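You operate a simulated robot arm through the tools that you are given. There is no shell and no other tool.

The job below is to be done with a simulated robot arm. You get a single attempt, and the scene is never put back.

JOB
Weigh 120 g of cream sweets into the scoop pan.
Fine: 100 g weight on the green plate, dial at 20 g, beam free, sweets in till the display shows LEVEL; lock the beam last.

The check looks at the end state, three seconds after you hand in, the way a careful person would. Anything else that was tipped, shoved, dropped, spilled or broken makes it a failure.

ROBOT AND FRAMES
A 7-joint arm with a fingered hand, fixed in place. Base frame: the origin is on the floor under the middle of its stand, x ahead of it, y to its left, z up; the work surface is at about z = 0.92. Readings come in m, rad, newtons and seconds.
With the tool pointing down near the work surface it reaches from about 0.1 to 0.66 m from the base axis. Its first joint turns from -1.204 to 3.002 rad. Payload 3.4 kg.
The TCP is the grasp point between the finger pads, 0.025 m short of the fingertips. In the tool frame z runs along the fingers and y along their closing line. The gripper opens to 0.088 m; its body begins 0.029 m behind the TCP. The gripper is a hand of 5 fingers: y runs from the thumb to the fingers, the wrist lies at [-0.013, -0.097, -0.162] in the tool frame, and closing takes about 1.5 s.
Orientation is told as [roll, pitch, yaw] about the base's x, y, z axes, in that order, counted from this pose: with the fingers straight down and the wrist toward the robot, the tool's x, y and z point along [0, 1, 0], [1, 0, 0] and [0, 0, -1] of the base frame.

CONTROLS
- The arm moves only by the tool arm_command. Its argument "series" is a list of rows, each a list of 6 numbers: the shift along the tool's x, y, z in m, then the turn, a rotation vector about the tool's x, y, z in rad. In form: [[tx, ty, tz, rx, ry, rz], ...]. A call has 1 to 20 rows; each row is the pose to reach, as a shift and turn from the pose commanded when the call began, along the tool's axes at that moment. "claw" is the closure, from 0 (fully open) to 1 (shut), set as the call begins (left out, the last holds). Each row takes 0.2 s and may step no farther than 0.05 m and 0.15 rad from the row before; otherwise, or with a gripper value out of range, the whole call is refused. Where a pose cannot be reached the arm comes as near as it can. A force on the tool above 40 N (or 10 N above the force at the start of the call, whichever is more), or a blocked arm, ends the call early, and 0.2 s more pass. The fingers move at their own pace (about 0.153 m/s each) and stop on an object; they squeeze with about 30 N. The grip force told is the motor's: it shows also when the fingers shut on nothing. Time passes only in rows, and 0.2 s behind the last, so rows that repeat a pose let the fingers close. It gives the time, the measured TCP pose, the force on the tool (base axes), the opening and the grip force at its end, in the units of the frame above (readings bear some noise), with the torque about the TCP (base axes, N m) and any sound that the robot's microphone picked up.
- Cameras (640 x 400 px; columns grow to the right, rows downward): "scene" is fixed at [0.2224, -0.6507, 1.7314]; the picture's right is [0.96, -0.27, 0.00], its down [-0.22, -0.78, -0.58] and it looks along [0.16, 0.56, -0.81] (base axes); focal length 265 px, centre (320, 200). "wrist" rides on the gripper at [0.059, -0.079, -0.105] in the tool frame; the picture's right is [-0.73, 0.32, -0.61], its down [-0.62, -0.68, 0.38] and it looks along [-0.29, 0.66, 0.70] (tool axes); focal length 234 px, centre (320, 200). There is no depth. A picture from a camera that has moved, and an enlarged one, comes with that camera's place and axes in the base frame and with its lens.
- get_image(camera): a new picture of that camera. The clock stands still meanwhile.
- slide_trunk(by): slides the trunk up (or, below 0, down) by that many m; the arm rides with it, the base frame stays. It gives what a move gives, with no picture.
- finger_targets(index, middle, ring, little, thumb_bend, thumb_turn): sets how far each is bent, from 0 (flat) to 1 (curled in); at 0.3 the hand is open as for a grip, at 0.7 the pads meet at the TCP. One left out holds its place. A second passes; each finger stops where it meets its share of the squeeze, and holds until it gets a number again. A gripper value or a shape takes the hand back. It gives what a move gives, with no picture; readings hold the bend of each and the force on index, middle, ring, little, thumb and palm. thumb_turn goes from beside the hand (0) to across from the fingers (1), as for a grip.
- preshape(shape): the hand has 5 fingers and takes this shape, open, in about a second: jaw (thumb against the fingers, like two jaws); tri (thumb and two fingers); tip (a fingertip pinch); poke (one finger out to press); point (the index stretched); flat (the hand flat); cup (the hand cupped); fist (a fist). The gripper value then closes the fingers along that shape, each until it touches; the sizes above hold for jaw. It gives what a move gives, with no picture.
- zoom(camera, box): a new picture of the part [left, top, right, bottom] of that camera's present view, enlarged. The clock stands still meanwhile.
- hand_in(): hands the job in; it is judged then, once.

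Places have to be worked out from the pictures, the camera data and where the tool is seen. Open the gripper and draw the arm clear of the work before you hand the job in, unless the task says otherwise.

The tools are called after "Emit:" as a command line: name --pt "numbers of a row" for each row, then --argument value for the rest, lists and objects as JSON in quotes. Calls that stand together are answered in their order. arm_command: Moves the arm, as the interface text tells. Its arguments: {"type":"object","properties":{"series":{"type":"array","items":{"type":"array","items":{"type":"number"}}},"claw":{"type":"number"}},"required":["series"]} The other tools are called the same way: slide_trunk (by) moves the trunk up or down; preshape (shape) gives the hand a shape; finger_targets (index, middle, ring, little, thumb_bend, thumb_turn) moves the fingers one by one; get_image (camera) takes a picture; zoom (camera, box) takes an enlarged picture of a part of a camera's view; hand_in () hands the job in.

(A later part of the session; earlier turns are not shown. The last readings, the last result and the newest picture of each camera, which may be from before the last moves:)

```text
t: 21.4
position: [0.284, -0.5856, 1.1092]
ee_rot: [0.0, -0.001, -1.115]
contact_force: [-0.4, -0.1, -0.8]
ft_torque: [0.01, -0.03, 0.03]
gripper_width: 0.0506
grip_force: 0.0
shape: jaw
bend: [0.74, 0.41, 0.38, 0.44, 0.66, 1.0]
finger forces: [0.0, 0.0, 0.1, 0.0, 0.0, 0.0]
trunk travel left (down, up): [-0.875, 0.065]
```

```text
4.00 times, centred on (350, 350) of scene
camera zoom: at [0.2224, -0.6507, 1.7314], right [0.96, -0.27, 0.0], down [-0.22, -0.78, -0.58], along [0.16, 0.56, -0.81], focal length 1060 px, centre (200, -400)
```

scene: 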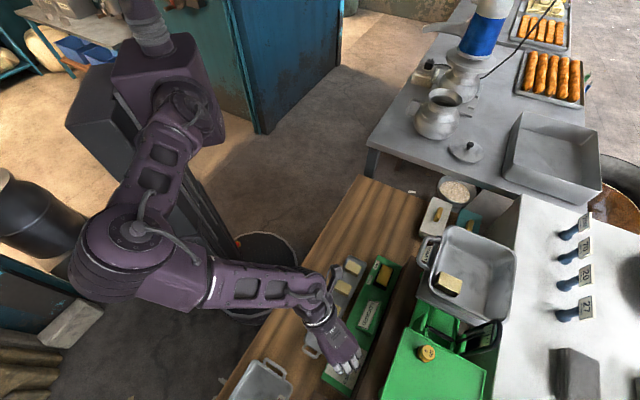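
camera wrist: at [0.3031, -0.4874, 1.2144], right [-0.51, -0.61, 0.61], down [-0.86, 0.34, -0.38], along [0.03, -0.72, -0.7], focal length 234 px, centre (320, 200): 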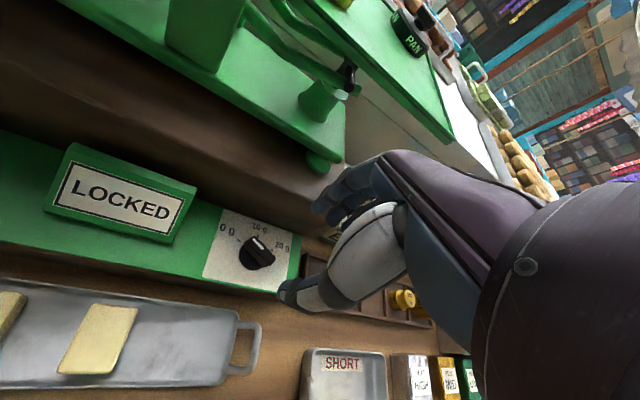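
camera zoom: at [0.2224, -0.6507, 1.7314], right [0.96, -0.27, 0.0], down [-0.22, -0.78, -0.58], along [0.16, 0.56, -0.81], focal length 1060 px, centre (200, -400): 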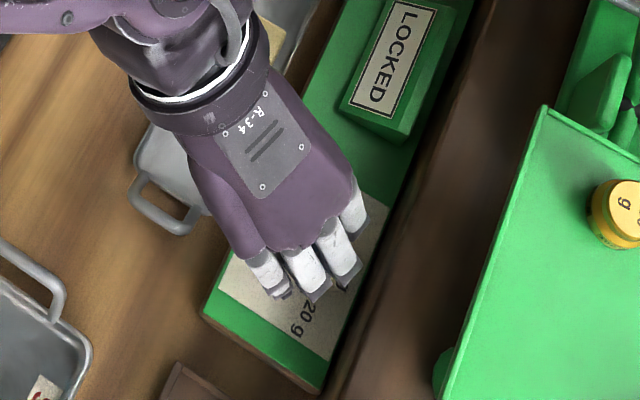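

The knob is a disc with a raised bar (white pointer at the "0 g" tick, ≈+15° base heading; 20 g is ≈−105°, a 120° clockwise turn). The panel top is ≈0.963, so a finger sweep around the bar looks better than twisting the whole hand. I'll take the poke shape here in free air and see where the fingertip is.

Emit:
preshape --shape "poke"

Emit:
get_image --camera "wrist"

Emit:
zoom --camera "scene" --box '[300, 300, 400, 400]'

```text
t: 22.3
position: [0.286, -0.5859, 1.11]
ee_rot: [0.001, 0.0, -1.114]
contact_force: [-0.1, -0.5, 0.3]
ft_torque: [-0.02, 0.02, 0.0]
gripper_width: 0.0
grip_force: 0.0
shape: poke
bend: [0.7, 0.7, 0.99, 0.99, 1.0, 1.0]
finger forces: [0.0, 0.0, 0.1, 0.0, 0.0, 0.1]
trunk travel left (down, up): [-0.875, 0.065]
```

```text
taken
camera wrist: at [0.3036, -0.488, 1.2145], right [-0.51, -0.61, 0.61], down [-0.86, 0.34, -0.38], along [0.03, -0.72, -0.7], focal length 234 px, centre (320, 200)
```

wrist: 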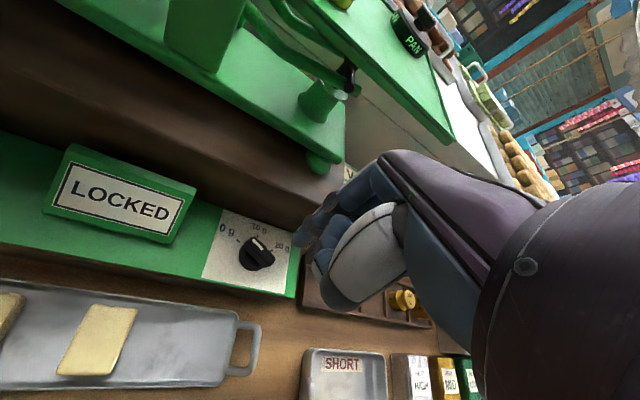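

```text
4.00 times, centred on (350, 350) of scene
camera zoom: at [0.2224, -0.6507, 1.7314], right [0.96, -0.27, 0.0], down [-0.22, -0.78, -0.58], along [0.16, 0.56, -0.81], focal length 1060 px, centre (200, -400)
```

zoom: 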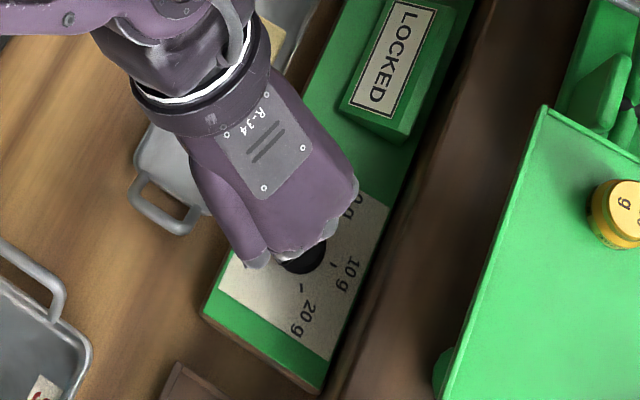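

I'll zoom on the poke fingertip in the wrist view.

Emit:
zoom --camera "wrist" --box '[270, 150, 420, 320]'

```text
2.35 times, centred on (345, 235) of wrist
camera zoom: at [0.3036, -0.488, 1.2145], right [-0.51, -0.61, 0.61], down [-0.86, 0.34, -0.38], along [0.03, -0.72, -0.7], focal length 551 px, centre (261, 118)
```

zoom: 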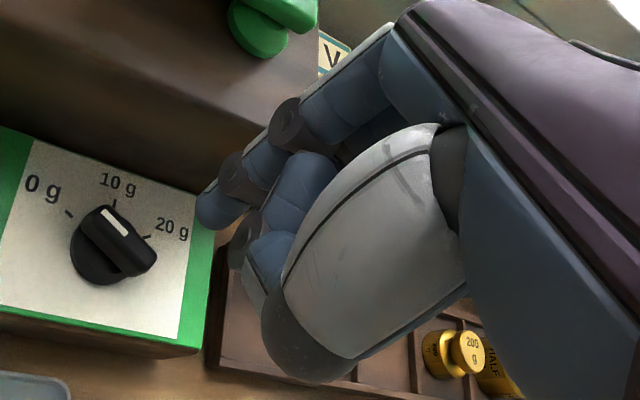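

Poke leaves index and middle both partly out, so I'll shape the hand finger by finger: index nearly straight (0.3), the others curled away, so only one slim fingertip works the knob.

Emit:
finger_targets --index 0.3 --middle 1.0 --ring 1.0 --little 1.0 --thumb_bend 1.0 --thumb_turn 1.0

Emit:
zoom --camera "wrist" --box '[200, 130, 420, 320]'

Emit:
zoom --camera "scene" --box '[300, 300, 400, 400]'

```text
t: 23.3
position: [0.286, -0.5853, 1.1086]
ee_rot: [0.0, 0.0, -1.115]
contact_force: [0.5, -0.6, -0.7]
ft_torque: [0.02, -0.04, 0.0]
gripper_width: 0.0212
grip_force: 0.0
shape: fingers
bend: [0.29, 1.0, 1.0, 1.0, 1.0, 1.0]
finger forces: [0.1, 0.1, 0.1, 0.1, 0.0, 0.0]
trunk travel left (down, up): [-0.875, 0.065]
```

```text
2.11 times, centred on (310, 225) of wrist
camera zoom: at [0.3035, -0.4879, 1.2145], right [-0.51, -0.61, 0.61], down [-0.86, 0.34, -0.38], along [0.03, -0.72, -0.7], focal length 493 px, centre (341, 147)
```

zoom: 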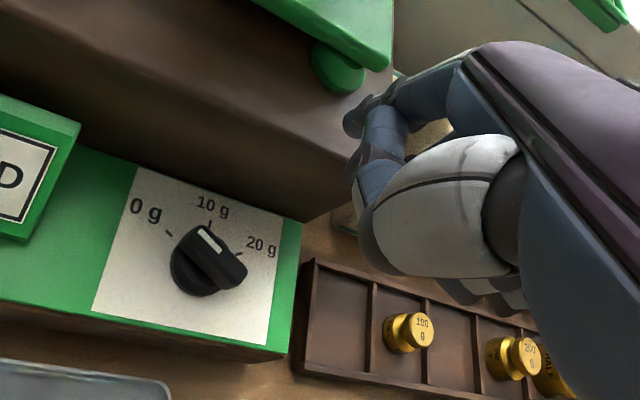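

```text
4.00 times, centred on (350, 350) of scene
camera zoom: at [0.2224, -0.6507, 1.7314], right [0.96, -0.27, 0.0], down [-0.22, -0.78, -0.58], along [0.16, 0.56, -0.81], focal length 1060 px, centre (200, -400)
```

zoom: 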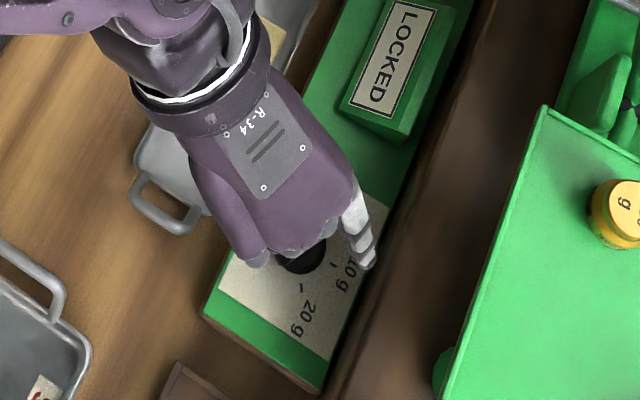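

The index tip triangulates to about (0.006, 0.060, 0.027) in the tool frame. I plan to push the tail end of the bar, from the knob's right side, so the hand stays off the knob. First I'll hover the fingertip ~3 cm above the start point and look.

Emit:
arm_command --pt "-0.01 -0.007 0.02 0 0 0" --pt "-0.02 -0.014 0.045 0 0 0" --pt "-0.0286 -0.02 0.0666 0 0 0" --pt "-0.0286 -0.02 0.0666 0 0 0"

Emit:
get_image --camera "wrist"

Emit:
zoom --camera "scene" --box '[310, 310, 390, 390]'

```text
t: 24.3
position: [0.2495, -0.5774, 1.0427]
ee_rot: [0.0, 0.001, -1.114]
contact_force: [-0.4, 0.1, -0.1]
ft_torque: [-0.01, 0.01, -0.02]
gripper_width: 0.0215
grip_force: 0.0
shape: fingers
bend: [0.29, 1.0, 1.0, 1.0, 1.0, 1.0]
finger forces: [0.0, 0.1, 0.0, 0.2, 0.0, 0.0]
trunk travel left (down, up): [-0.875, 0.065]
```

```text
taken
camera wrist: at [0.2672, -0.481, 1.1475], right [-0.51, -0.61, 0.61], down [-0.86, 0.34, -0.38], along [0.03, -0.72, -0.7], focal length 234 px, centre (320, 200)
```

wrist: 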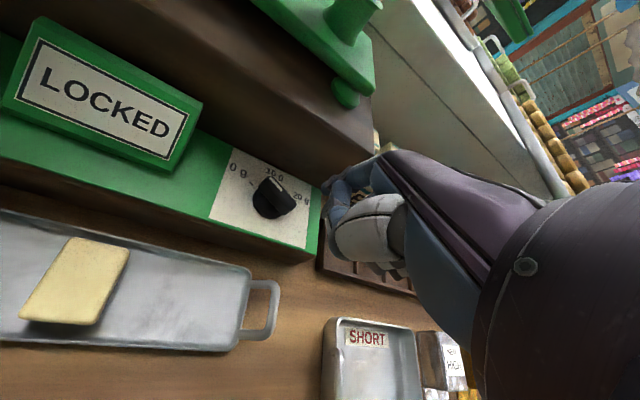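

```text
5.00 times, centred on (350, 350) of scene
camera zoom: at [0.2224, -0.6507, 1.7314], right [0.96, -0.27, 0.0], down [-0.22, -0.78, -0.58], along [0.16, 0.56, -0.81], focal length 1325 px, centre (170, -550)
```

zoom: 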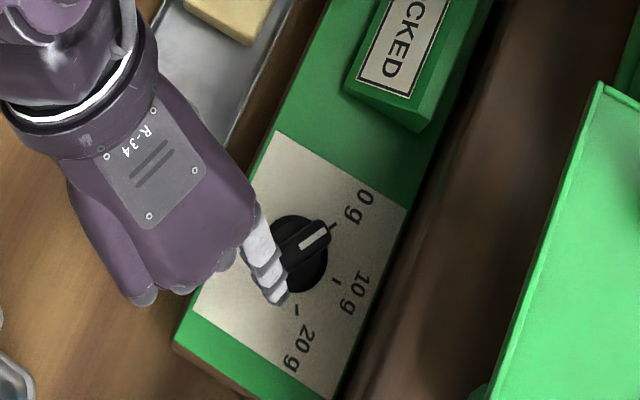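

The fingertip model matches the scene view to about a millimetre. I'll zoom the wrist view on the knob to see its vertical structure.

Emit:
zoom --camera "wrist" --box '[200, 130, 360, 260]'

```text
3.08 times, centred on (280, 195) of wrist
camera zoom: at [0.2672, -0.481, 1.1475], right [-0.51, -0.61, 0.61], down [-0.86, 0.34, -0.38], along [0.03, -0.72, -0.7], focal length 720 px, centre (443, 215)
```

zoom: 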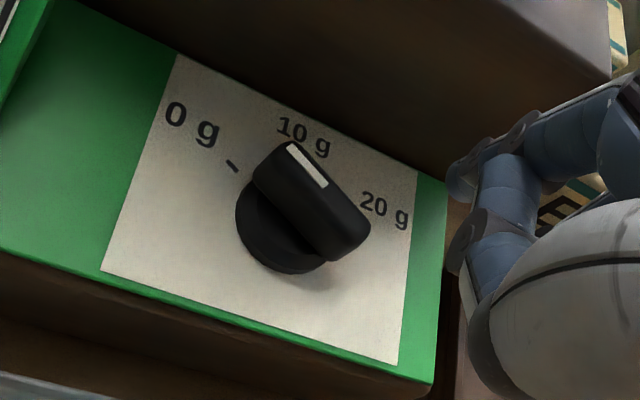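

I'll zoom tightly on the fingers to be sure which one is lowest.

Emit:
zoom --camera "wrist" --box '[310, 140, 400, 260]'

Emit:
zoom --camera "scene" --box '[325, 330, 375, 370]'

```text
3.33 times, centred on (355, 200) of wrist
camera zoom: at [0.2672, -0.481, 1.1475], right [-0.51, -0.61, 0.61], down [-0.86, 0.34, -0.38], along [0.03, -0.72, -0.7], focal length 781 px, centre (203, 200)
```

zoom: 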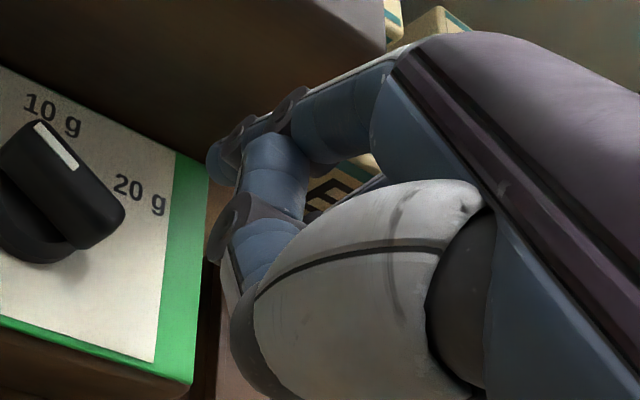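

```text
10.00 times, centred on (350, 350) of scene
camera zoom: at [0.2224, -0.6507, 1.7314], right [0.96, -0.27, 0.0], down [-0.22, -0.78, -0.58], along [0.16, 0.56, -0.81], focal length 2649 px, centre (20, -1300)
```

zoom: 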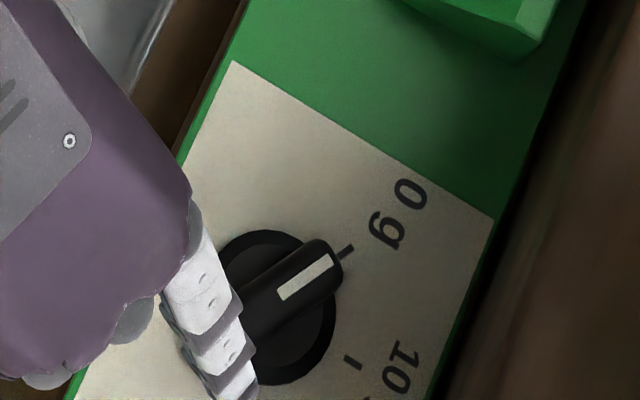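

I can't tell from this which joint chain belongs to the index, so I'll straighten the index a little more and compare pictures; the hand is well clear of the panel here.

Emit:
finger_targets --index 0.15

Emit:
zoom --camera "wrist" --box '[310, 140, 400, 260]'

Emit:
zoom --camera "scene" --box '[310, 310, 390, 390]'

```text
t: 25.3
position: [0.2486, -0.5791, 1.043]
ee_rot: [0.0, -0.001, -1.115]
contact_force: [0.7, 0.0, 0.4]
ft_torque: [0.0, 0.0, 0.01]
gripper_width: 0.0272
grip_force: 0.1
shape: fingers
bend: [0.15, 1.0, 1.0, 1.0, 1.0, 1.0]
finger forces: [0.0, 0.0, 0.0, 0.0, 0.0, 0.0]
trunk travel left (down, up): [-0.875, 0.065]
```

```text
3.33 times, centred on (355, 200) of wrist
camera zoom: at [0.2675, -0.4811, 1.1476], right [-0.51, -0.61, 0.61], down [-0.86, 0.34, -0.38], along [0.03, -0.72, -0.7], focal length 781 px, centre (203, 200)
```

zoom: 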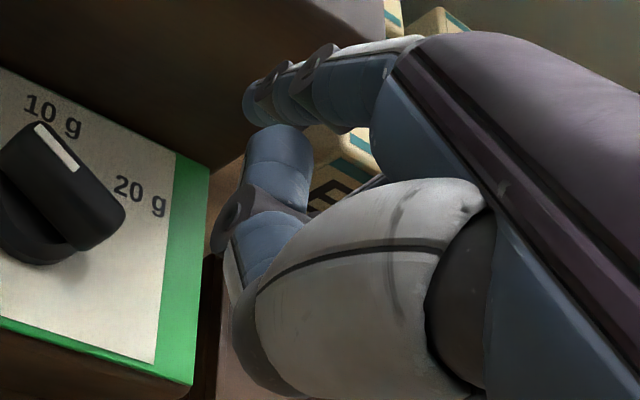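

```text
5.00 times, centred on (350, 350) of scene
camera zoom: at [0.2224, -0.6507, 1.7314], right [0.96, -0.27, 0.0], down [-0.22, -0.78, -0.58], along [0.16, 0.56, -0.81], focal length 1325 px, centre (170, -550)
```

zoom: 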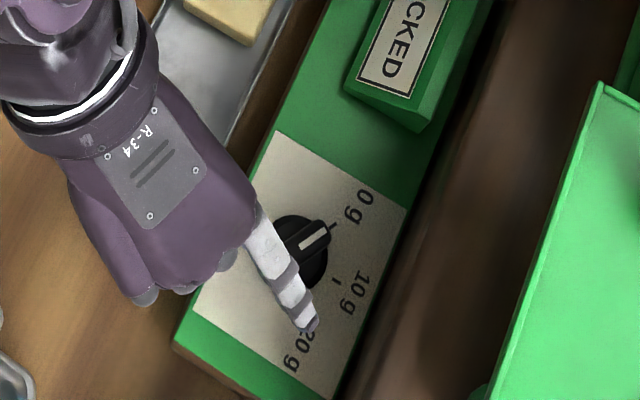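

The upper chain is the index. I'll set it to 0.42 so it points nearly straight down below the curled fingers, and re-measure its tip.

Emit:
finger_targets --index 0.42

Emit:
zoom --camera "wrist" --box '[250, 130, 400, 260]'

Emit:
zoom --camera "scene" --box '[310, 310, 390, 390]'

```text
t: 26.3
position: [0.2492, -0.5786, 1.041]
ee_rot: [0.0, 0.0, -1.116]
contact_force: [0.5, -0.3, 0.9]
ft_torque: [-0.02, 0.01, 0.02]
gripper_width: 0.0186
grip_force: 0.1
shape: fingers
bend: [0.34, 1.0, 1.0, 1.0, 0.99, 1.0]
finger forces: [0.1, 0.1, 0.0, 0.0, 0.1, 0.1]
trunk travel left (down, up): [-0.875, 0.065]
```

```text
3.08 times, centred on (325, 195) of wrist
camera zoom: at [0.2675, -0.4811, 1.1476], right [-0.51, -0.61, 0.61], down [-0.86, 0.34, -0.38], along [0.03, -0.72, -0.7], focal length 720 px, centre (305, 215)
```

zoom: 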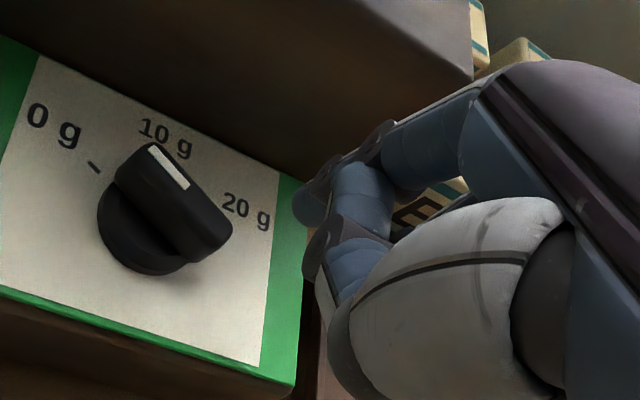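

```text
5.00 times, centred on (350, 350) of scene
camera zoom: at [0.2224, -0.6507, 1.7314], right [0.96, -0.27, 0.0], down [-0.22, -0.78, -0.58], along [0.16, 0.56, -0.81], focal length 1325 px, centre (170, -550)
```

zoom: 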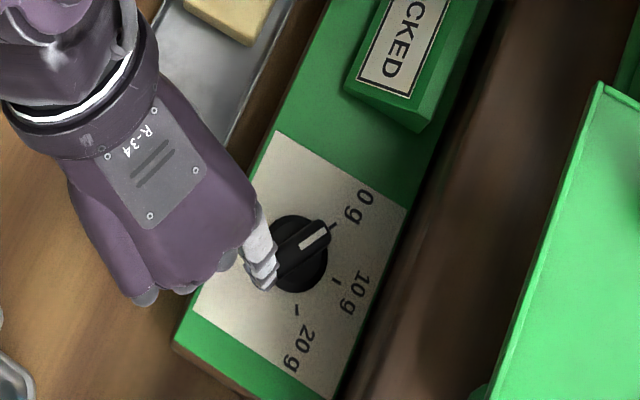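

Tip now at about (0.005, 0.050, 0.030) in the tool frame. I'll move it to the start spot just right of and beyond the bar's tail, about (0.291, -0.636), and lower it to ≈0.985.

Emit:
arm_command --pt "0.0037 0.0096 0 0 0 0" --pt "0.0074 0.0192 0 0 0 0" --pt "0.0074 0.0192 0.013 0 0 0" --pt "0.0074 0.0192 0.026 0 0 0" --pt "0.0074 0.0192 0.026 0 0 0"

Emit:
zoom --camera "wrist" --box '[250, 100, 400, 260]'

Emit:
zoom --camera "scene" --box '[310, 310, 390, 390]'

```text
t: 27.5
position: [0.2643, -0.5934, 1.0154]
ee_rot: [0.0, -0.001, -1.116]
contact_force: [-0.5, 0.3, 0.4]
ft_torque: [-0.01, -0.01, -0.04]
gripper_width: 0.0184
grip_force: 0.0
shape: fingers
bend: [0.34, 1.0, 1.0, 1.0, 0.98, 1.0]
finger forces: [0.0, 0.0, 0.1, 0.0, 0.1, 0.0]
trunk travel left (down, up): [-0.875, 0.065]
```

```text
2.50 times, centred on (325, 180) of wrist
camera zoom: at [0.2826, -0.4954, 1.1204], right [-0.51, -0.61, 0.61], down [-0.86, 0.34, -0.38], along [0.03, -0.72, -0.7], focal length 585 px, centre (308, 250)
```

zoom: 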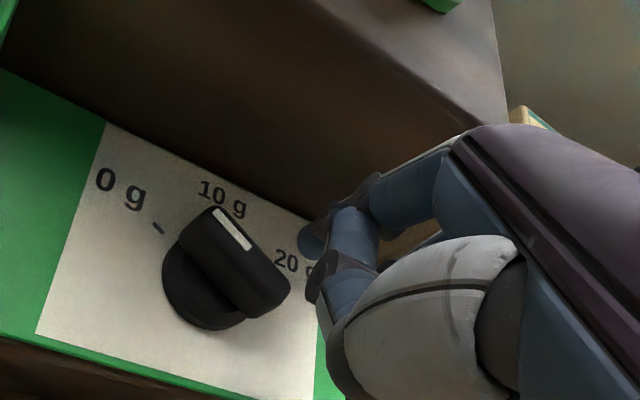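

```text
5.00 times, centred on (350, 350) of scene
camera zoom: at [0.2224, -0.6507, 1.7314], right [0.96, -0.27, 0.0], down [-0.22, -0.78, -0.58], along [0.16, 0.56, -0.81], focal length 1325 px, centre (170, -550)
```

zoom: 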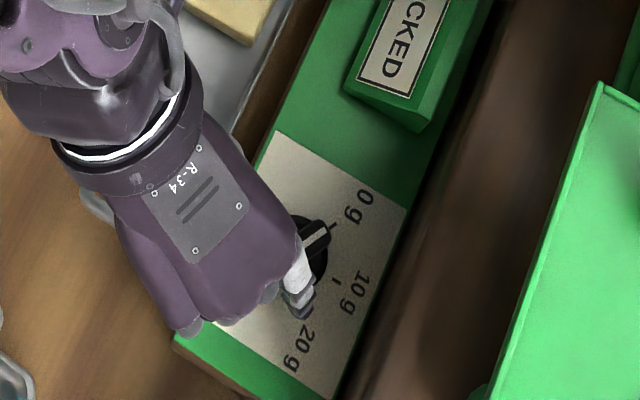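

Clear so far. I'll lower in small steps and watch the individual finger forces for the first touch on the panel.

Emit:
arm_command --pt "0 0 0.004 0 0 0" --pt "0 0 0.008 0 0 0" --pt "0 0 0.012 0 0 0"

Emit:
zoom --camera "wrist" --box '[250, 100, 400, 260]'

```text
t: 28.3
position: [0.265, -0.5935, 1.0036]
ee_rot: [-0.001, -0.002, -1.116]
contact_force: [0.6, 0.3, -0.5]
ft_torque: [0.02, 0.01, 0.02]
gripper_width: 0.0182
grip_force: 0.1
shape: fingers
bend: [0.34, 1.0, 1.0, 1.0, 0.98, 1.0]
finger forces: [0.0, 0.0, 0.0, 0.0, 0.0, 0.0]
trunk travel left (down, up): [-0.875, 0.065]
```

```text
2.50 times, centred on (325, 180) of wrist
camera zoom: at [0.2838, -0.4955, 1.1082], right [-0.51, -0.61, 0.61], down [-0.86, 0.34, -0.38], along [0.03, -0.72, -0.7], focal length 585 px, centre (308, 250)
```

zoom: 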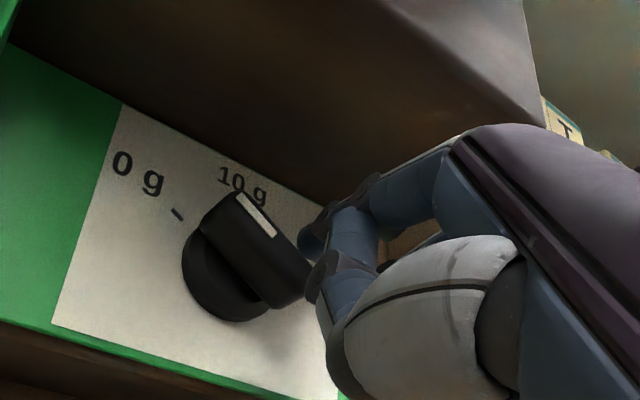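

I'll take a strong scene zoom to see exactly where the curled middle finger is relative to the index tip and the knob.

Emit:
zoom --camera "scene" --box '[330, 330, 380, 380]'

```text
8.00 times, centred on (355, 355) of scene
camera zoom: at [0.2224, -0.6507, 1.7314], right [0.96, -0.27, 0.0], down [-0.22, -0.78, -0.58], along [0.16, 0.56, -0.81], focal length 2120 px, centre (40, -1040)
```

zoom: 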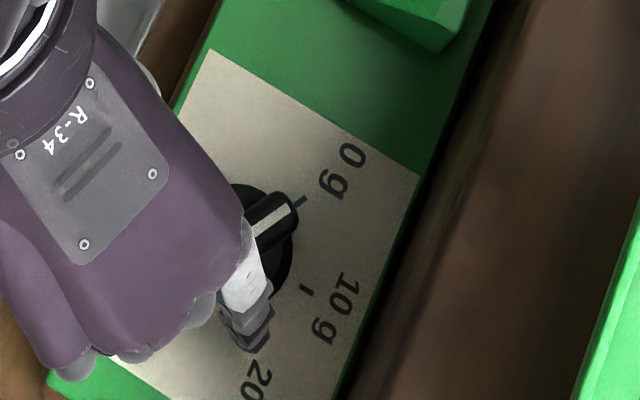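

The middle finger's knuckle is ~1 cm higher than the index tip and off the knob's side, so that's acceptable. I'll keep lowering in 2 mm steps, looking for panel contact.

Emit:
arm_command --pt "0 0 0.002 0 0 0" --pt "0 0 0.004 0 0 0" --pt "0 0 0.004 0 0 0"

Emit:
arm_command --pt "0 0 0.001 0 0 0" --pt "0 0 0.002 0 0 0" --pt "0 0 0.002 0 0 0"

Emit:
zoom --camera "wrist" --box '[250, 100, 400, 260]'

```text
t: 29.1
position: [0.265, -0.5936, 0.9997]
ee_rot: [0.002, 0.001, -1.116]
contact_force: [0.0, -0.8, -0.6]
ft_torque: [-0.01, 0.0, -0.05]
gripper_width: 0.0185
grip_force: 0.0
shape: fingers
bend: [0.34, 1.0, 1.0, 1.0, 0.98, 1.0]
finger forces: [0.0, 0.0, 0.1, 0.0, 0.0, 0.1]
trunk travel left (down, up): [-0.875, 0.065]
```

```text
t: 29.9
position: [0.2659, -0.5923, 0.9978]
ee_rot: [-0.002, 0.0, -1.116]
contact_force: [-0.8, -0.6, -0.9]
ft_torque: [-0.01, 0.01, 0.03]
gripper_width: 0.0186
grip_force: 0.0
shape: fingers
bend: [0.34, 1.0, 1.0, 1.0, 0.98, 1.0]
finger forces: [0.1, 0.0, 0.0, 0.0, 0.0, 0.0]
trunk travel left (down, up): [-0.875, 0.065]
```

```text
2.50 times, centred on (325, 180) of wrist
camera zoom: at [0.2846, -0.4955, 1.102], right [-0.51, -0.61, 0.61], down [-0.86, 0.34, -0.38], along [0.03, -0.72, -0.7], focal length 585 px, centre (308, 250)
```

zoom: 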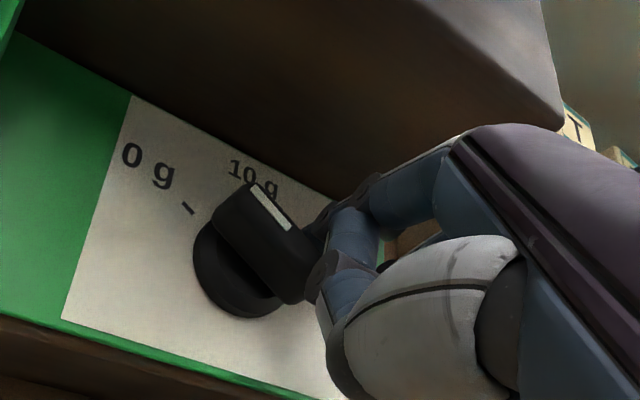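

No contact yet; two more small steps.

Emit:
arm_command --pt "0 0 0.001 0 0 0" --pt "0 0 0.002 0 0 0" --pt "0 0 0.002 0 0 0"

Emit:
arm_command --pt "0 0 0.001 0 0 0" --pt "0 0 0.002 0 0 0" --pt "0 0 0.002 0 0 0"

Emit:
zoom --camera "scene" --box '[330, 330, 380, 380]'

```text
t: 30.7
position: [0.2667, -0.5921, 0.9945]
ee_rot: [0.0, 0.0, -1.115]
contact_force: [-0.7, 0.1, 0.5]
ft_torque: [0.01, 0.0, 0.03]
gripper_width: 0.0183
grip_force: 0.0
shape: fingers
bend: [0.34, 1.0, 1.0, 1.0, 0.98, 1.0]
finger forces: [0.0, 0.1, 0.0, 0.0, 0.0, 0.0]
trunk travel left (down, up): [-0.875, 0.065]
```

```text
t: 31.5
position: [0.2663, -0.594, 0.9931]
ee_rot: [0.0, 0.001, -1.115]
contact_force: [0.4, 0.5, -1.3]
ft_torque: [0.01, 0.01, -0.02]
gripper_width: 0.0183
grip_force: 0.1
shape: fingers
bend: [0.34, 1.0, 1.0, 1.0, 0.98, 1.0]
finger forces: [0.0, 0.0, 0.0, 0.0, 0.0, 0.0]
trunk travel left (down, up): [-0.875, 0.065]
```

```text
8.00 times, centred on (355, 355) of scene
camera zoom: at [0.2224, -0.6507, 1.7314], right [0.96, -0.27, 0.0], down [-0.22, -0.78, -0.58], along [0.16, 0.56, -0.81], focal length 2120 px, centre (40, -1040)
```

zoom: 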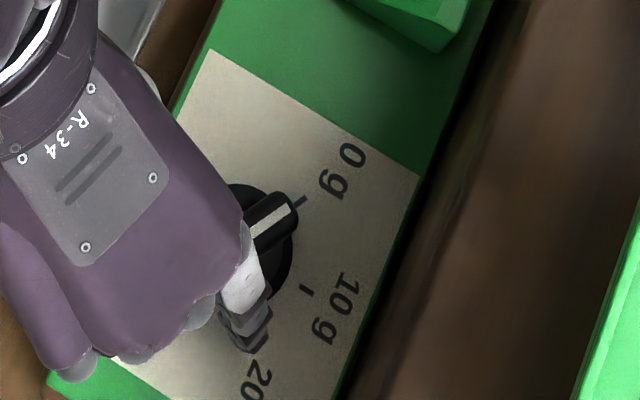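

Still no touch. I continue stepping down gently.

Emit:
arm_command --pt "0 0 0.001 0 0 0" --pt "0 0 0.002 0 0 0" --pt "0 0 0.002 0 0 0"

Emit:
arm_command --pt "0 0 0.001 0 0 0" --pt "0 0 0.002 0 0 0" --pt "0 0 0.002 0 0 0"

Emit:
zoom --camera "wrist" --box '[250, 100, 400, 260]'

```text
t: 32.3
position: [0.2668, -0.5927, 0.9913]
ee_rot: [0.0, 0.001, -1.115]
contact_force: [-0.3, -0.4, -0.4]
ft_torque: [-0.02, -0.02, 0.01]
gripper_width: 0.0183
grip_force: 0.0
shape: fingers
bend: [0.34, 1.0, 1.0, 1.0, 0.98, 1.0]
finger forces: [0.1, 0.1, 0.1, 0.0, 0.1, 0.0]
trunk travel left (down, up): [-0.875, 0.065]
```

```text
t: 33.1
position: [0.2639, -0.5933, 0.99]
ee_rot: [0.0, -0.002, -1.116]
contact_force: [-0.2, -0.6, 0.7]
ft_torque: [-0.01, -0.01, -0.01]
gripper_width: 0.0184
grip_force: 1.1
shape: fingers
bend: [0.34, 1.0, 1.0, 1.0, 0.98, 1.0]
finger forces: [1.1, 0.0, 0.0, 0.0, 0.0, 0.1]
trunk travel left (down, up): [-0.875, 0.065]
```

```text
2.50 times, centred on (325, 180) of wrist
camera zoom: at [0.2834, -0.4955, 1.0948], right [-0.51, -0.61, 0.61], down [-0.86, 0.34, -0.38], along [0.03, -0.72, -0.7], focal length 585 px, centre (308, 250)
```

zoom: 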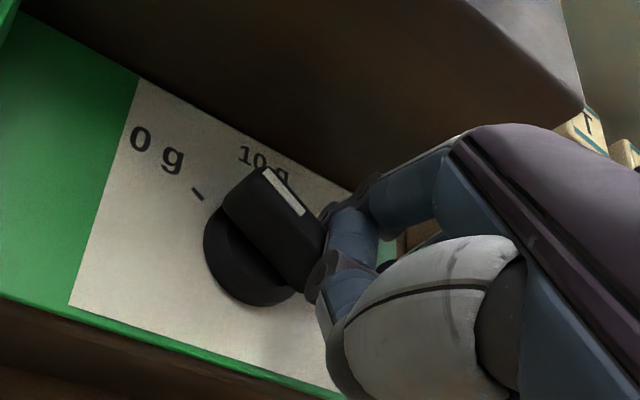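

The index touched the panel at TCP z≈0.990 (so panel ≈0.96; the bar spans roughly 0.968–0.987). I'll raise 12 mm so the tip clears the disc but engages the bar, then sweep the first part of the arc clockwise and check.

Emit:
arm_command --pt "0 0 -0.006 0 0 0" --pt "0 0 -0.012 0 0 0" --pt "0 0 -0.012 0 0 0" --pt "0.0007 -0.004 -0.012 0 0 0" --pt "0.0014 -0.0079 -0.012 0 0 0" --pt "0.0001 -0.0104 -0.012 0 0 0" --pt "-0.0012 -0.0128 -0.012 0 0 0" --pt "-0.0017 -0.0159 -0.012 0 0 0" --pt "-0.0022 -0.019 -0.012 0 0 0" --pt "-0.0022 -0.019 -0.012 0 0 0"

Emit:
zoom --camera "wrist" --box '[230, 100, 380, 260]'

Emit:
zoom --camera "scene" --box '[330, 330, 380, 380]'

```text
t: 35.3
position: [0.2563, -0.5768, 1.0007]
ee_rot: [0.0, 0.0, -1.117]
contact_force: [-0.5, -0.5, 0.5]
ft_torque: [-0.04, 0.0, -0.09]
gripper_width: 0.0182
grip_force: 0.0
shape: fingers
bend: [0.34, 1.0, 1.0, 1.0, 0.98, 1.0]
finger forces: [0.2, 0.1, 0.1, 0.1, 0.0, 0.0]
trunk travel left (down, up): [-0.875, 0.065]
```

```text
2.50 times, centred on (305, 180) of wrist
camera zoom: at [0.2738, -0.4801, 1.1061], right [-0.51, -0.61, 0.61], down [-0.86, 0.34, -0.38], along [0.03, -0.72, -0.7], focal length 585 px, centre (358, 250)
```

zoom: 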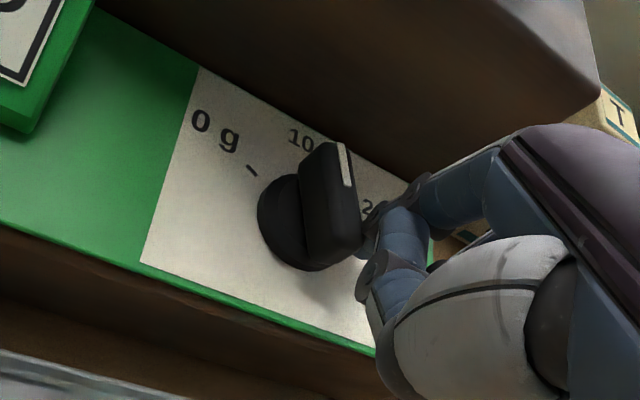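

```text
8.00 times, centred on (355, 355) of scene
camera zoom: at [0.2224, -0.6507, 1.7314], right [0.96, -0.27, 0.0], down [-0.22, -0.78, -0.58], along [0.16, 0.56, -0.81], focal length 2120 px, centre (40, -1040)
```

zoom: 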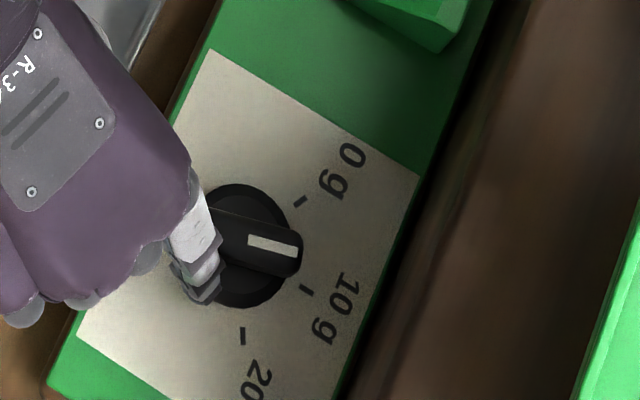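

The knob turns well: the pointer is now about −21° (between 0 and 10 g), just as the arc model predicts. I'll continue the arc past 10 g to about −96°.

Emit:
arm_command --pt "0.0006 -0.003 0 0 0 0" --pt "0.0012 -0.0061 0 0 0 0" --pt "0.0027 -0.009 0 0 0 0" --pt "0.0044 -0.0116 0 0 0 0" --pt "0.0068 -0.0137 0 0 0 0" --pt "0.0093 -0.0154 0 0 0 0" --pt "0.0115 -0.0163 0 0 0 0" --pt "0.0136 -0.0171 0 0 0 0" --pt "0.0136 -0.0171 0 0 0 0"

Emit:
zoom --camera "wrist" --box '[230, 100, 380, 260]'

Emit:
zoom --camera "scene" --box '[330, 330, 380, 380]'

```text
t: 37.3
position: [0.2612, -0.5576, 1.0014]
ee_rot: [0.001, -0.003, -1.114]
contact_force: [-1.3, 0.5, 0.5]
ft_torque: [-0.04, 0.01, 0.01]
gripper_width: 0.0181
grip_force: 0.4
shape: fingers
bend: [0.35, 1.0, 1.0, 1.0, 0.98, 1.0]
finger forces: [0.7, 0.0, 0.0, 0.0, 0.0, 0.0]
trunk travel left (down, up): [-0.875, 0.065]
```

```text
2.50 times, centred on (305, 180) of wrist
camera zoom: at [0.2784, -0.4588, 1.1069], right [-0.51, -0.61, 0.61], down [-0.86, 0.34, -0.38], along [0.03, -0.72, -0.7], focal length 585 px, centre (358, 250)
```

zoom: 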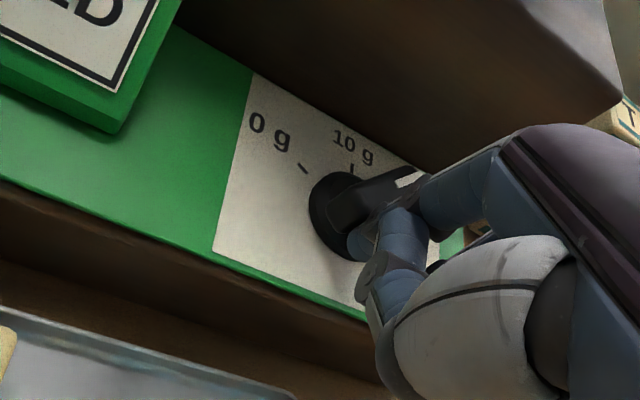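

```text
8.00 times, centred on (355, 355) of scene
camera zoom: at [0.2224, -0.6507, 1.7314], right [0.96, -0.27, 0.0], down [-0.22, -0.78, -0.58], along [0.16, 0.56, -0.81], focal length 2120 px, centre (40, -1040)
```

zoom: 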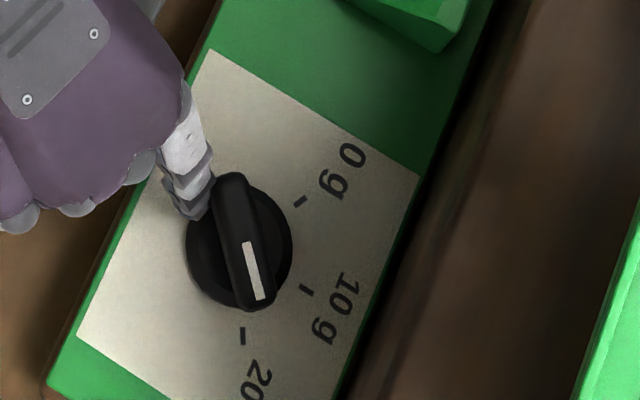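

The pointer is now at about −90°, with roughly 15° left to the 20 g tick. I'll nudge along the arc to about −105° and re-measure.

Emit:
arm_command --pt "0.0013 -0.0002 0 0 0 0" --pt "0.0026 -0.0004 0 0 0 0" --pt "0.0038 -0.0004 0 0 0 0" --pt "0.005 -0.0004 0 0 0 0" --pt "0.005 -0.0004 0 0 0 0"

Emit:
zoom --camera "scene" --box '[330, 330, 380, 380]'

```text
t: 38.5
position: [0.2649, -0.5532, 1.0022]
ee_rot: [0.0, -0.001, -1.114]
contact_force: [-1.6, 0.2, -1.3]
ft_torque: [0.04, 0.01, -0.05]
gripper_width: 0.0178
grip_force: 0.2
shape: fingers
bend: [0.35, 1.0, 1.0, 1.0, 0.98, 1.0]
finger forces: [1.5, 0.0, 0.0, 0.0, 0.0, 0.0]
trunk travel left (down, up): [-0.875, 0.065]
```

```text
8.00 times, centred on (355, 355) of scene
camera zoom: at [0.2224, -0.6507, 1.7314], right [0.96, -0.27, 0.0], down [-0.22, -0.78, -0.58], along [0.16, 0.56, -0.81], focal length 2120 px, centre (40, -1040)
```

zoom: 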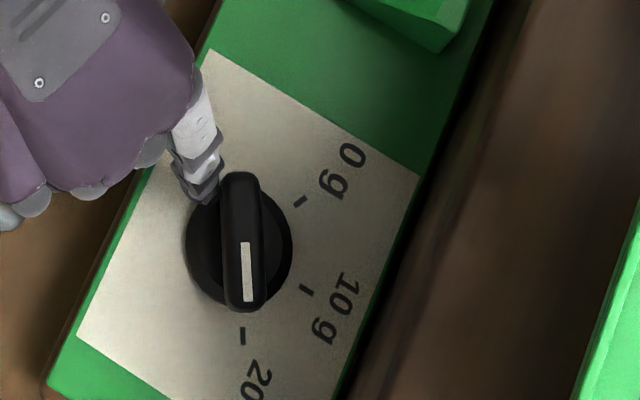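

The pointer now lines up with the 20 g tick (measured −105°, matching the tick after parallax). I'll back the finger off the bar the way it came, then rise.

Emit:
arm_command --pt "-0.003 0 0 0 0 0" --pt "-0.007 -0.001 0 0 0 0" --pt "-0.009 -0.002 -0.004 0 0 0" --pt "-0.009 -0.003 -0.015 0 0 0" --pt "-0.009 -0.004 -0.035 0 0 0" --pt "-0.009 -0.006 -0.065 0 0 0" --pt "-0.009 -0.006 -0.1 0 0 0" --pt "-0.009 -0.006 -0.1 0 0 0"

Emit:
zoom --camera "scene" --box '[330, 330, 380, 380]'

Emit:
get_image --camera "wrist"

```text
t: 40.3
position: [0.2537, -0.5507, 1.1002]
ee_rot: [-0.001, 0.0, -1.115]
contact_force: [-0.3, 0.3, -1.7]
ft_torque: [0.0, 0.02, 0.02]
gripper_width: 0.0181
grip_force: 0.1
shape: fingers
bend: [0.35, 1.0, 1.0, 1.0, 0.98, 1.0]
finger forces: [0.0, 0.0, 0.1, 0.0, 0.1, 0.0]
trunk travel left (down, up): [-0.875, 0.065]
```

```text
8.00 times, centred on (355, 355) of scene
camera zoom: at [0.2224, -0.6507, 1.7314], right [0.96, -0.27, 0.0], down [-0.22, -0.78, -0.58], along [0.16, 0.56, -0.81], focal length 2120 px, centre (40, -1040)
```

zoom: 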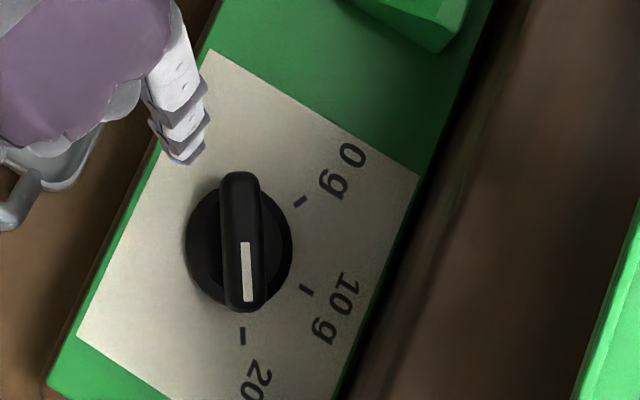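

```text
taken
camera wrist: at [0.2717, -0.4532, 1.2057], right [-0.51, -0.61, 0.61], down [-0.86, 0.34, -0.38], along [0.03, -0.72, -0.7], focal length 234 px, centre (320, 200)
```

wrist: 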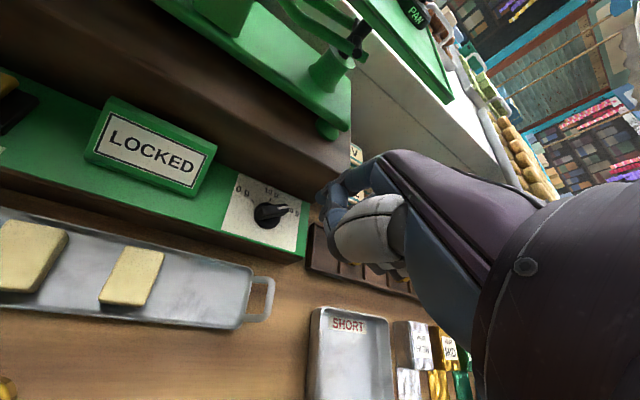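

Let me verify the dial in the wrist view too, and look at the rocker and display.

Emit:
zoom --camera "wrist" --box '[210, 160, 320, 270]'

Emit:
zoom --camera "scene" --box '[340, 240, 420, 340]'

```text
3.64 times, centred on (265, 215) of wrist
camera zoom: at [0.2717, -0.4532, 1.2057], right [-0.51, -0.61, 0.61], down [-0.86, 0.34, -0.38], along [0.03, -0.72, -0.7], focal length 852 px, centre (520, 146)
```

zoom: 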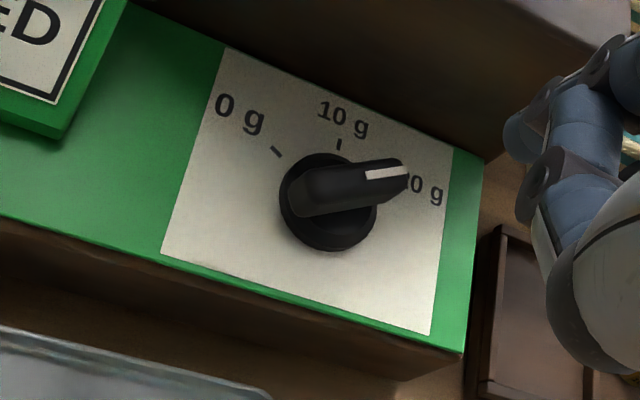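

```text
4.00 times, centred on (380, 290) of scene
camera zoom: at [0.2224, -0.6507, 1.7314], right [0.96, -0.27, 0.0], down [-0.22, -0.78, -0.58], along [0.16, 0.56, -0.81], focal length 1060 px, centre (80, -160)
```

zoom: 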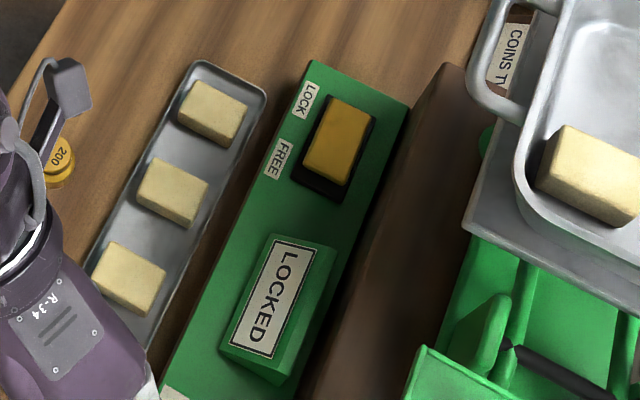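

The dial reads 20 g in both views. Next is the rocker: its FREE end is at about (0.464, -0.455). I'll move over there at safe height, turned to yaw −45°, with the index still out.

Emit:
arm_command --pt "0.035 -0.0066 0 0 0 -0.055" --pt "0.07 -0.0132 0 0 0 -0.11" --pt "0.105 -0.0198 0 0 0 -0.165" --pt "0.14 -0.0263 0 0 0 -0.22" --pt "0.175 -0.033 0 0 0 -0.275" --pt "0.2096 -0.0395 0 0 0 -0.33" --pt "0.2096 -0.0395 0.025 0 0 -0.33" --pt "0.2096 -0.0395 0.05 0 0 -0.33" --pt "0.2096 -0.0395 0.05 0 0 -0.33"

Emit:
get_image --camera "wrist"

Emit:
zoom --camera "scene" --box '[340, 230, 440, 330]'

```text
t: 42.3
position: [0.4253, -0.4213, 1.0509]
ee_rot: [-0.002, -0.001, -0.786]
contact_force: [0.0, 0.2, -0.9]
ft_torque: [0.02, 0.01, 0.0]
gripper_width: 0.0179
grip_force: 0.0
shape: fingers
bend: [0.35, 1.0, 1.0, 1.0, 0.98, 1.0]
finger forces: [0.1, 0.0, 0.1, 0.0, 0.0, 0.0]
trunk travel left (down, up): [-0.875, 0.065]
```

```text
taken
camera wrist: at [0.4119, -0.3245, 1.1565], right [-0.29, -0.74, 0.61], down [-0.92, 0.04, -0.38], along [0.26, -0.67, -0.7], focal length 234 px, centre (320, 200)
```

wrist: 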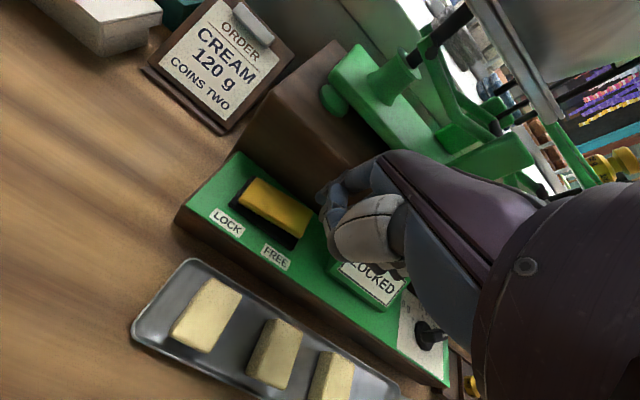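

```text
4.00 times, centred on (390, 280) of scene
camera zoom: at [0.2224, -0.6507, 1.7314], right [0.96, -0.27, 0.0], down [-0.22, -0.78, -0.58], along [0.16, 0.56, -0.81], focal length 1060 px, centre (40, -120)
```

zoom: 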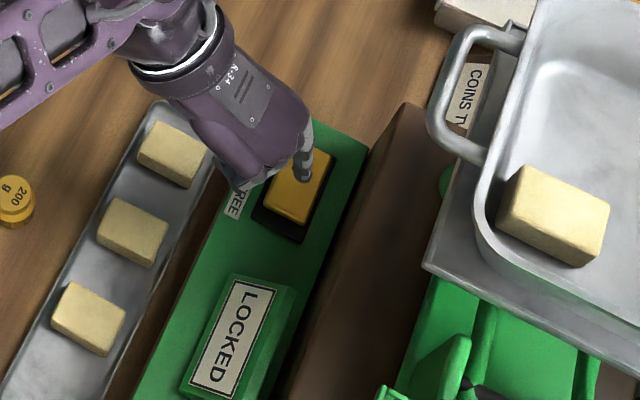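

The tip hovers over the rocker's FREE half. I'll zoom in on the rocker to see which end is up.

Emit:
zoom --camera "wrist" --box '[180, 140, 350, 290]'

Emit:
zoom --camera "scene" --box '[370, 240, 420, 290]'

```text
2.67 times, centred on (265, 215) of wrist
camera zoom: at [0.4119, -0.3245, 1.1565], right [-0.29, -0.74, 0.61], down [-0.92, 0.04, -0.38], along [0.26, -0.67, -0.7], focal length 624 px, centre (467, 160)
```

zoom: 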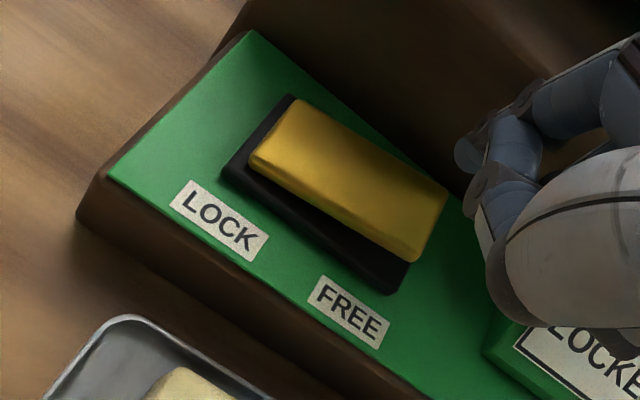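

```text
8.00 times, centred on (395, 265) of scene
camera zoom: at [0.2224, -0.6507, 1.7314], right [0.96, -0.27, 0.0], down [-0.22, -0.78, -0.58], along [0.16, 0.56, -0.81], focal length 2120 px, centre (-280, -320)
```

zoom: 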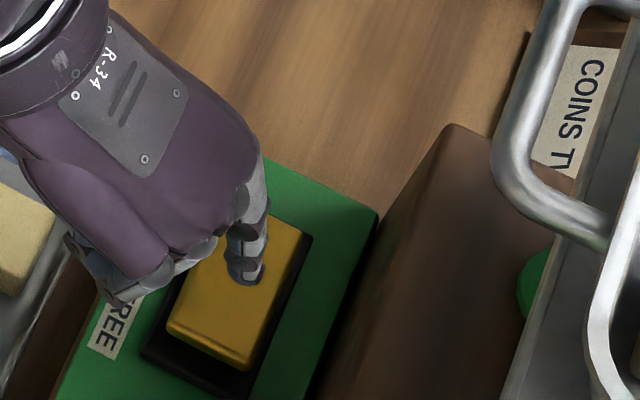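

The rocker is tilted with its LOCK end down and its FREE end raised, and the fingertip is directly above the FREE end (≈11 mm from its edge). I'll lower and press until it tips, watching force and sound.

Emit:
arm_command --pt "0 0 0.01 0 0 0" --pt "0 0 0.02 0 0 0" --pt "0 0 0.028 0 0 0" --pt "0 0 0.032 0 0 0"

Emit:
arm_command --pt "0 0 0.002 0 0 0" --pt "0 0 0.004 0 0 0" --pt "0 0 0.006 0 0 0"

Emit:
zoom --camera "scene" --box '[360, 240, 430, 310]'

```text
t: 43.3
position: [0.4261, -0.4256, 1.019]
ee_rot: [-0.002, -0.003, -0.785]
contact_force: [0.4, -1.1, -0.4]
ft_torque: [0.01, 0.0, 0.0]
gripper_width: 0.0178
grip_force: 0.1
shape: fingers
bend: [0.35, 1.0, 1.0, 1.0, 0.98, 1.0]
finger forces: [0.1, 0.1, 0.0, 0.0, 0.1, 0.0]
trunk travel left (down, up): [-0.875, 0.065]
```

```text
t: 44.1
position: [0.4247, -0.4251, 1.015]
ee_rot: [0.0, -0.002, -0.785]
contact_force: [-0.2, 0.7, 2.2]
ft_torque: [-0.06, -0.05, 0.04]
gripper_width: 0.0177
grip_force: 1.2
shape: fingers
bend: [0.35, 1.0, 1.0, 1.0, 0.98, 1.0]
finger forces: [1.8, 0.0, 0.0, 0.0, 0.0, 0.0]
trunk travel left (down, up): [-0.875, 0.065]
```

```text
5.71 times, centred on (395, 275) of scene
camera zoom: at [0.2224, -0.6507, 1.7314], right [0.96, -0.27, 0.0], down [-0.22, -0.78, -0.58], along [0.16, 0.56, -0.81], focal length 1514 px, centre (-109, -229)
```

zoom: 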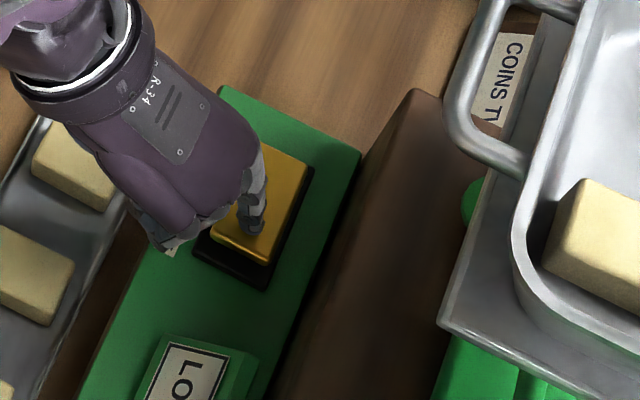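

The index is on the rocker (1.8 N). I'll press on a few more millimetres.

Emit:
arm_command --pt "0 0 0.002 0 0 0" --pt "0 0 0.004 0 0 0" --pt "0 0 0.006 0 0 0" --pt "0 0 0.008 0 0 0"

Emit:
zoom --camera "scene" --box '[340, 230, 440, 330]'

```text
t: 45.1
position: [0.4246, -0.424, 1.0075]
ee_rot: [0.001, -0.005, -0.785]
contact_force: [-1.6, 0.8, 10.2]
ft_torque: [-0.3, -0.38, 0.01]
gripper_width: 0.0182
grip_force: 5.2
shape: fingers
bend: [0.34, 1.0, 1.0, 1.0, 0.98, 1.0]
finger forces: [10.6, 0.1, 0.0, 0.0, 0.0, 0.1]
trunk travel left (down, up): [-0.875, 0.065]
```

```text
4.00 times, centred on (390, 280) of scene
camera zoom: at [0.2224, -0.6507, 1.7314], right [0.96, -0.27, 0.0], down [-0.22, -0.78, -0.58], along [0.16, 0.56, -0.81], focal length 1060 px, centre (40, -120)
```

zoom: 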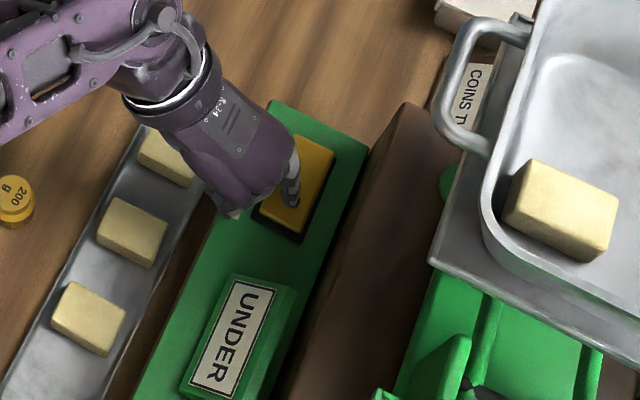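

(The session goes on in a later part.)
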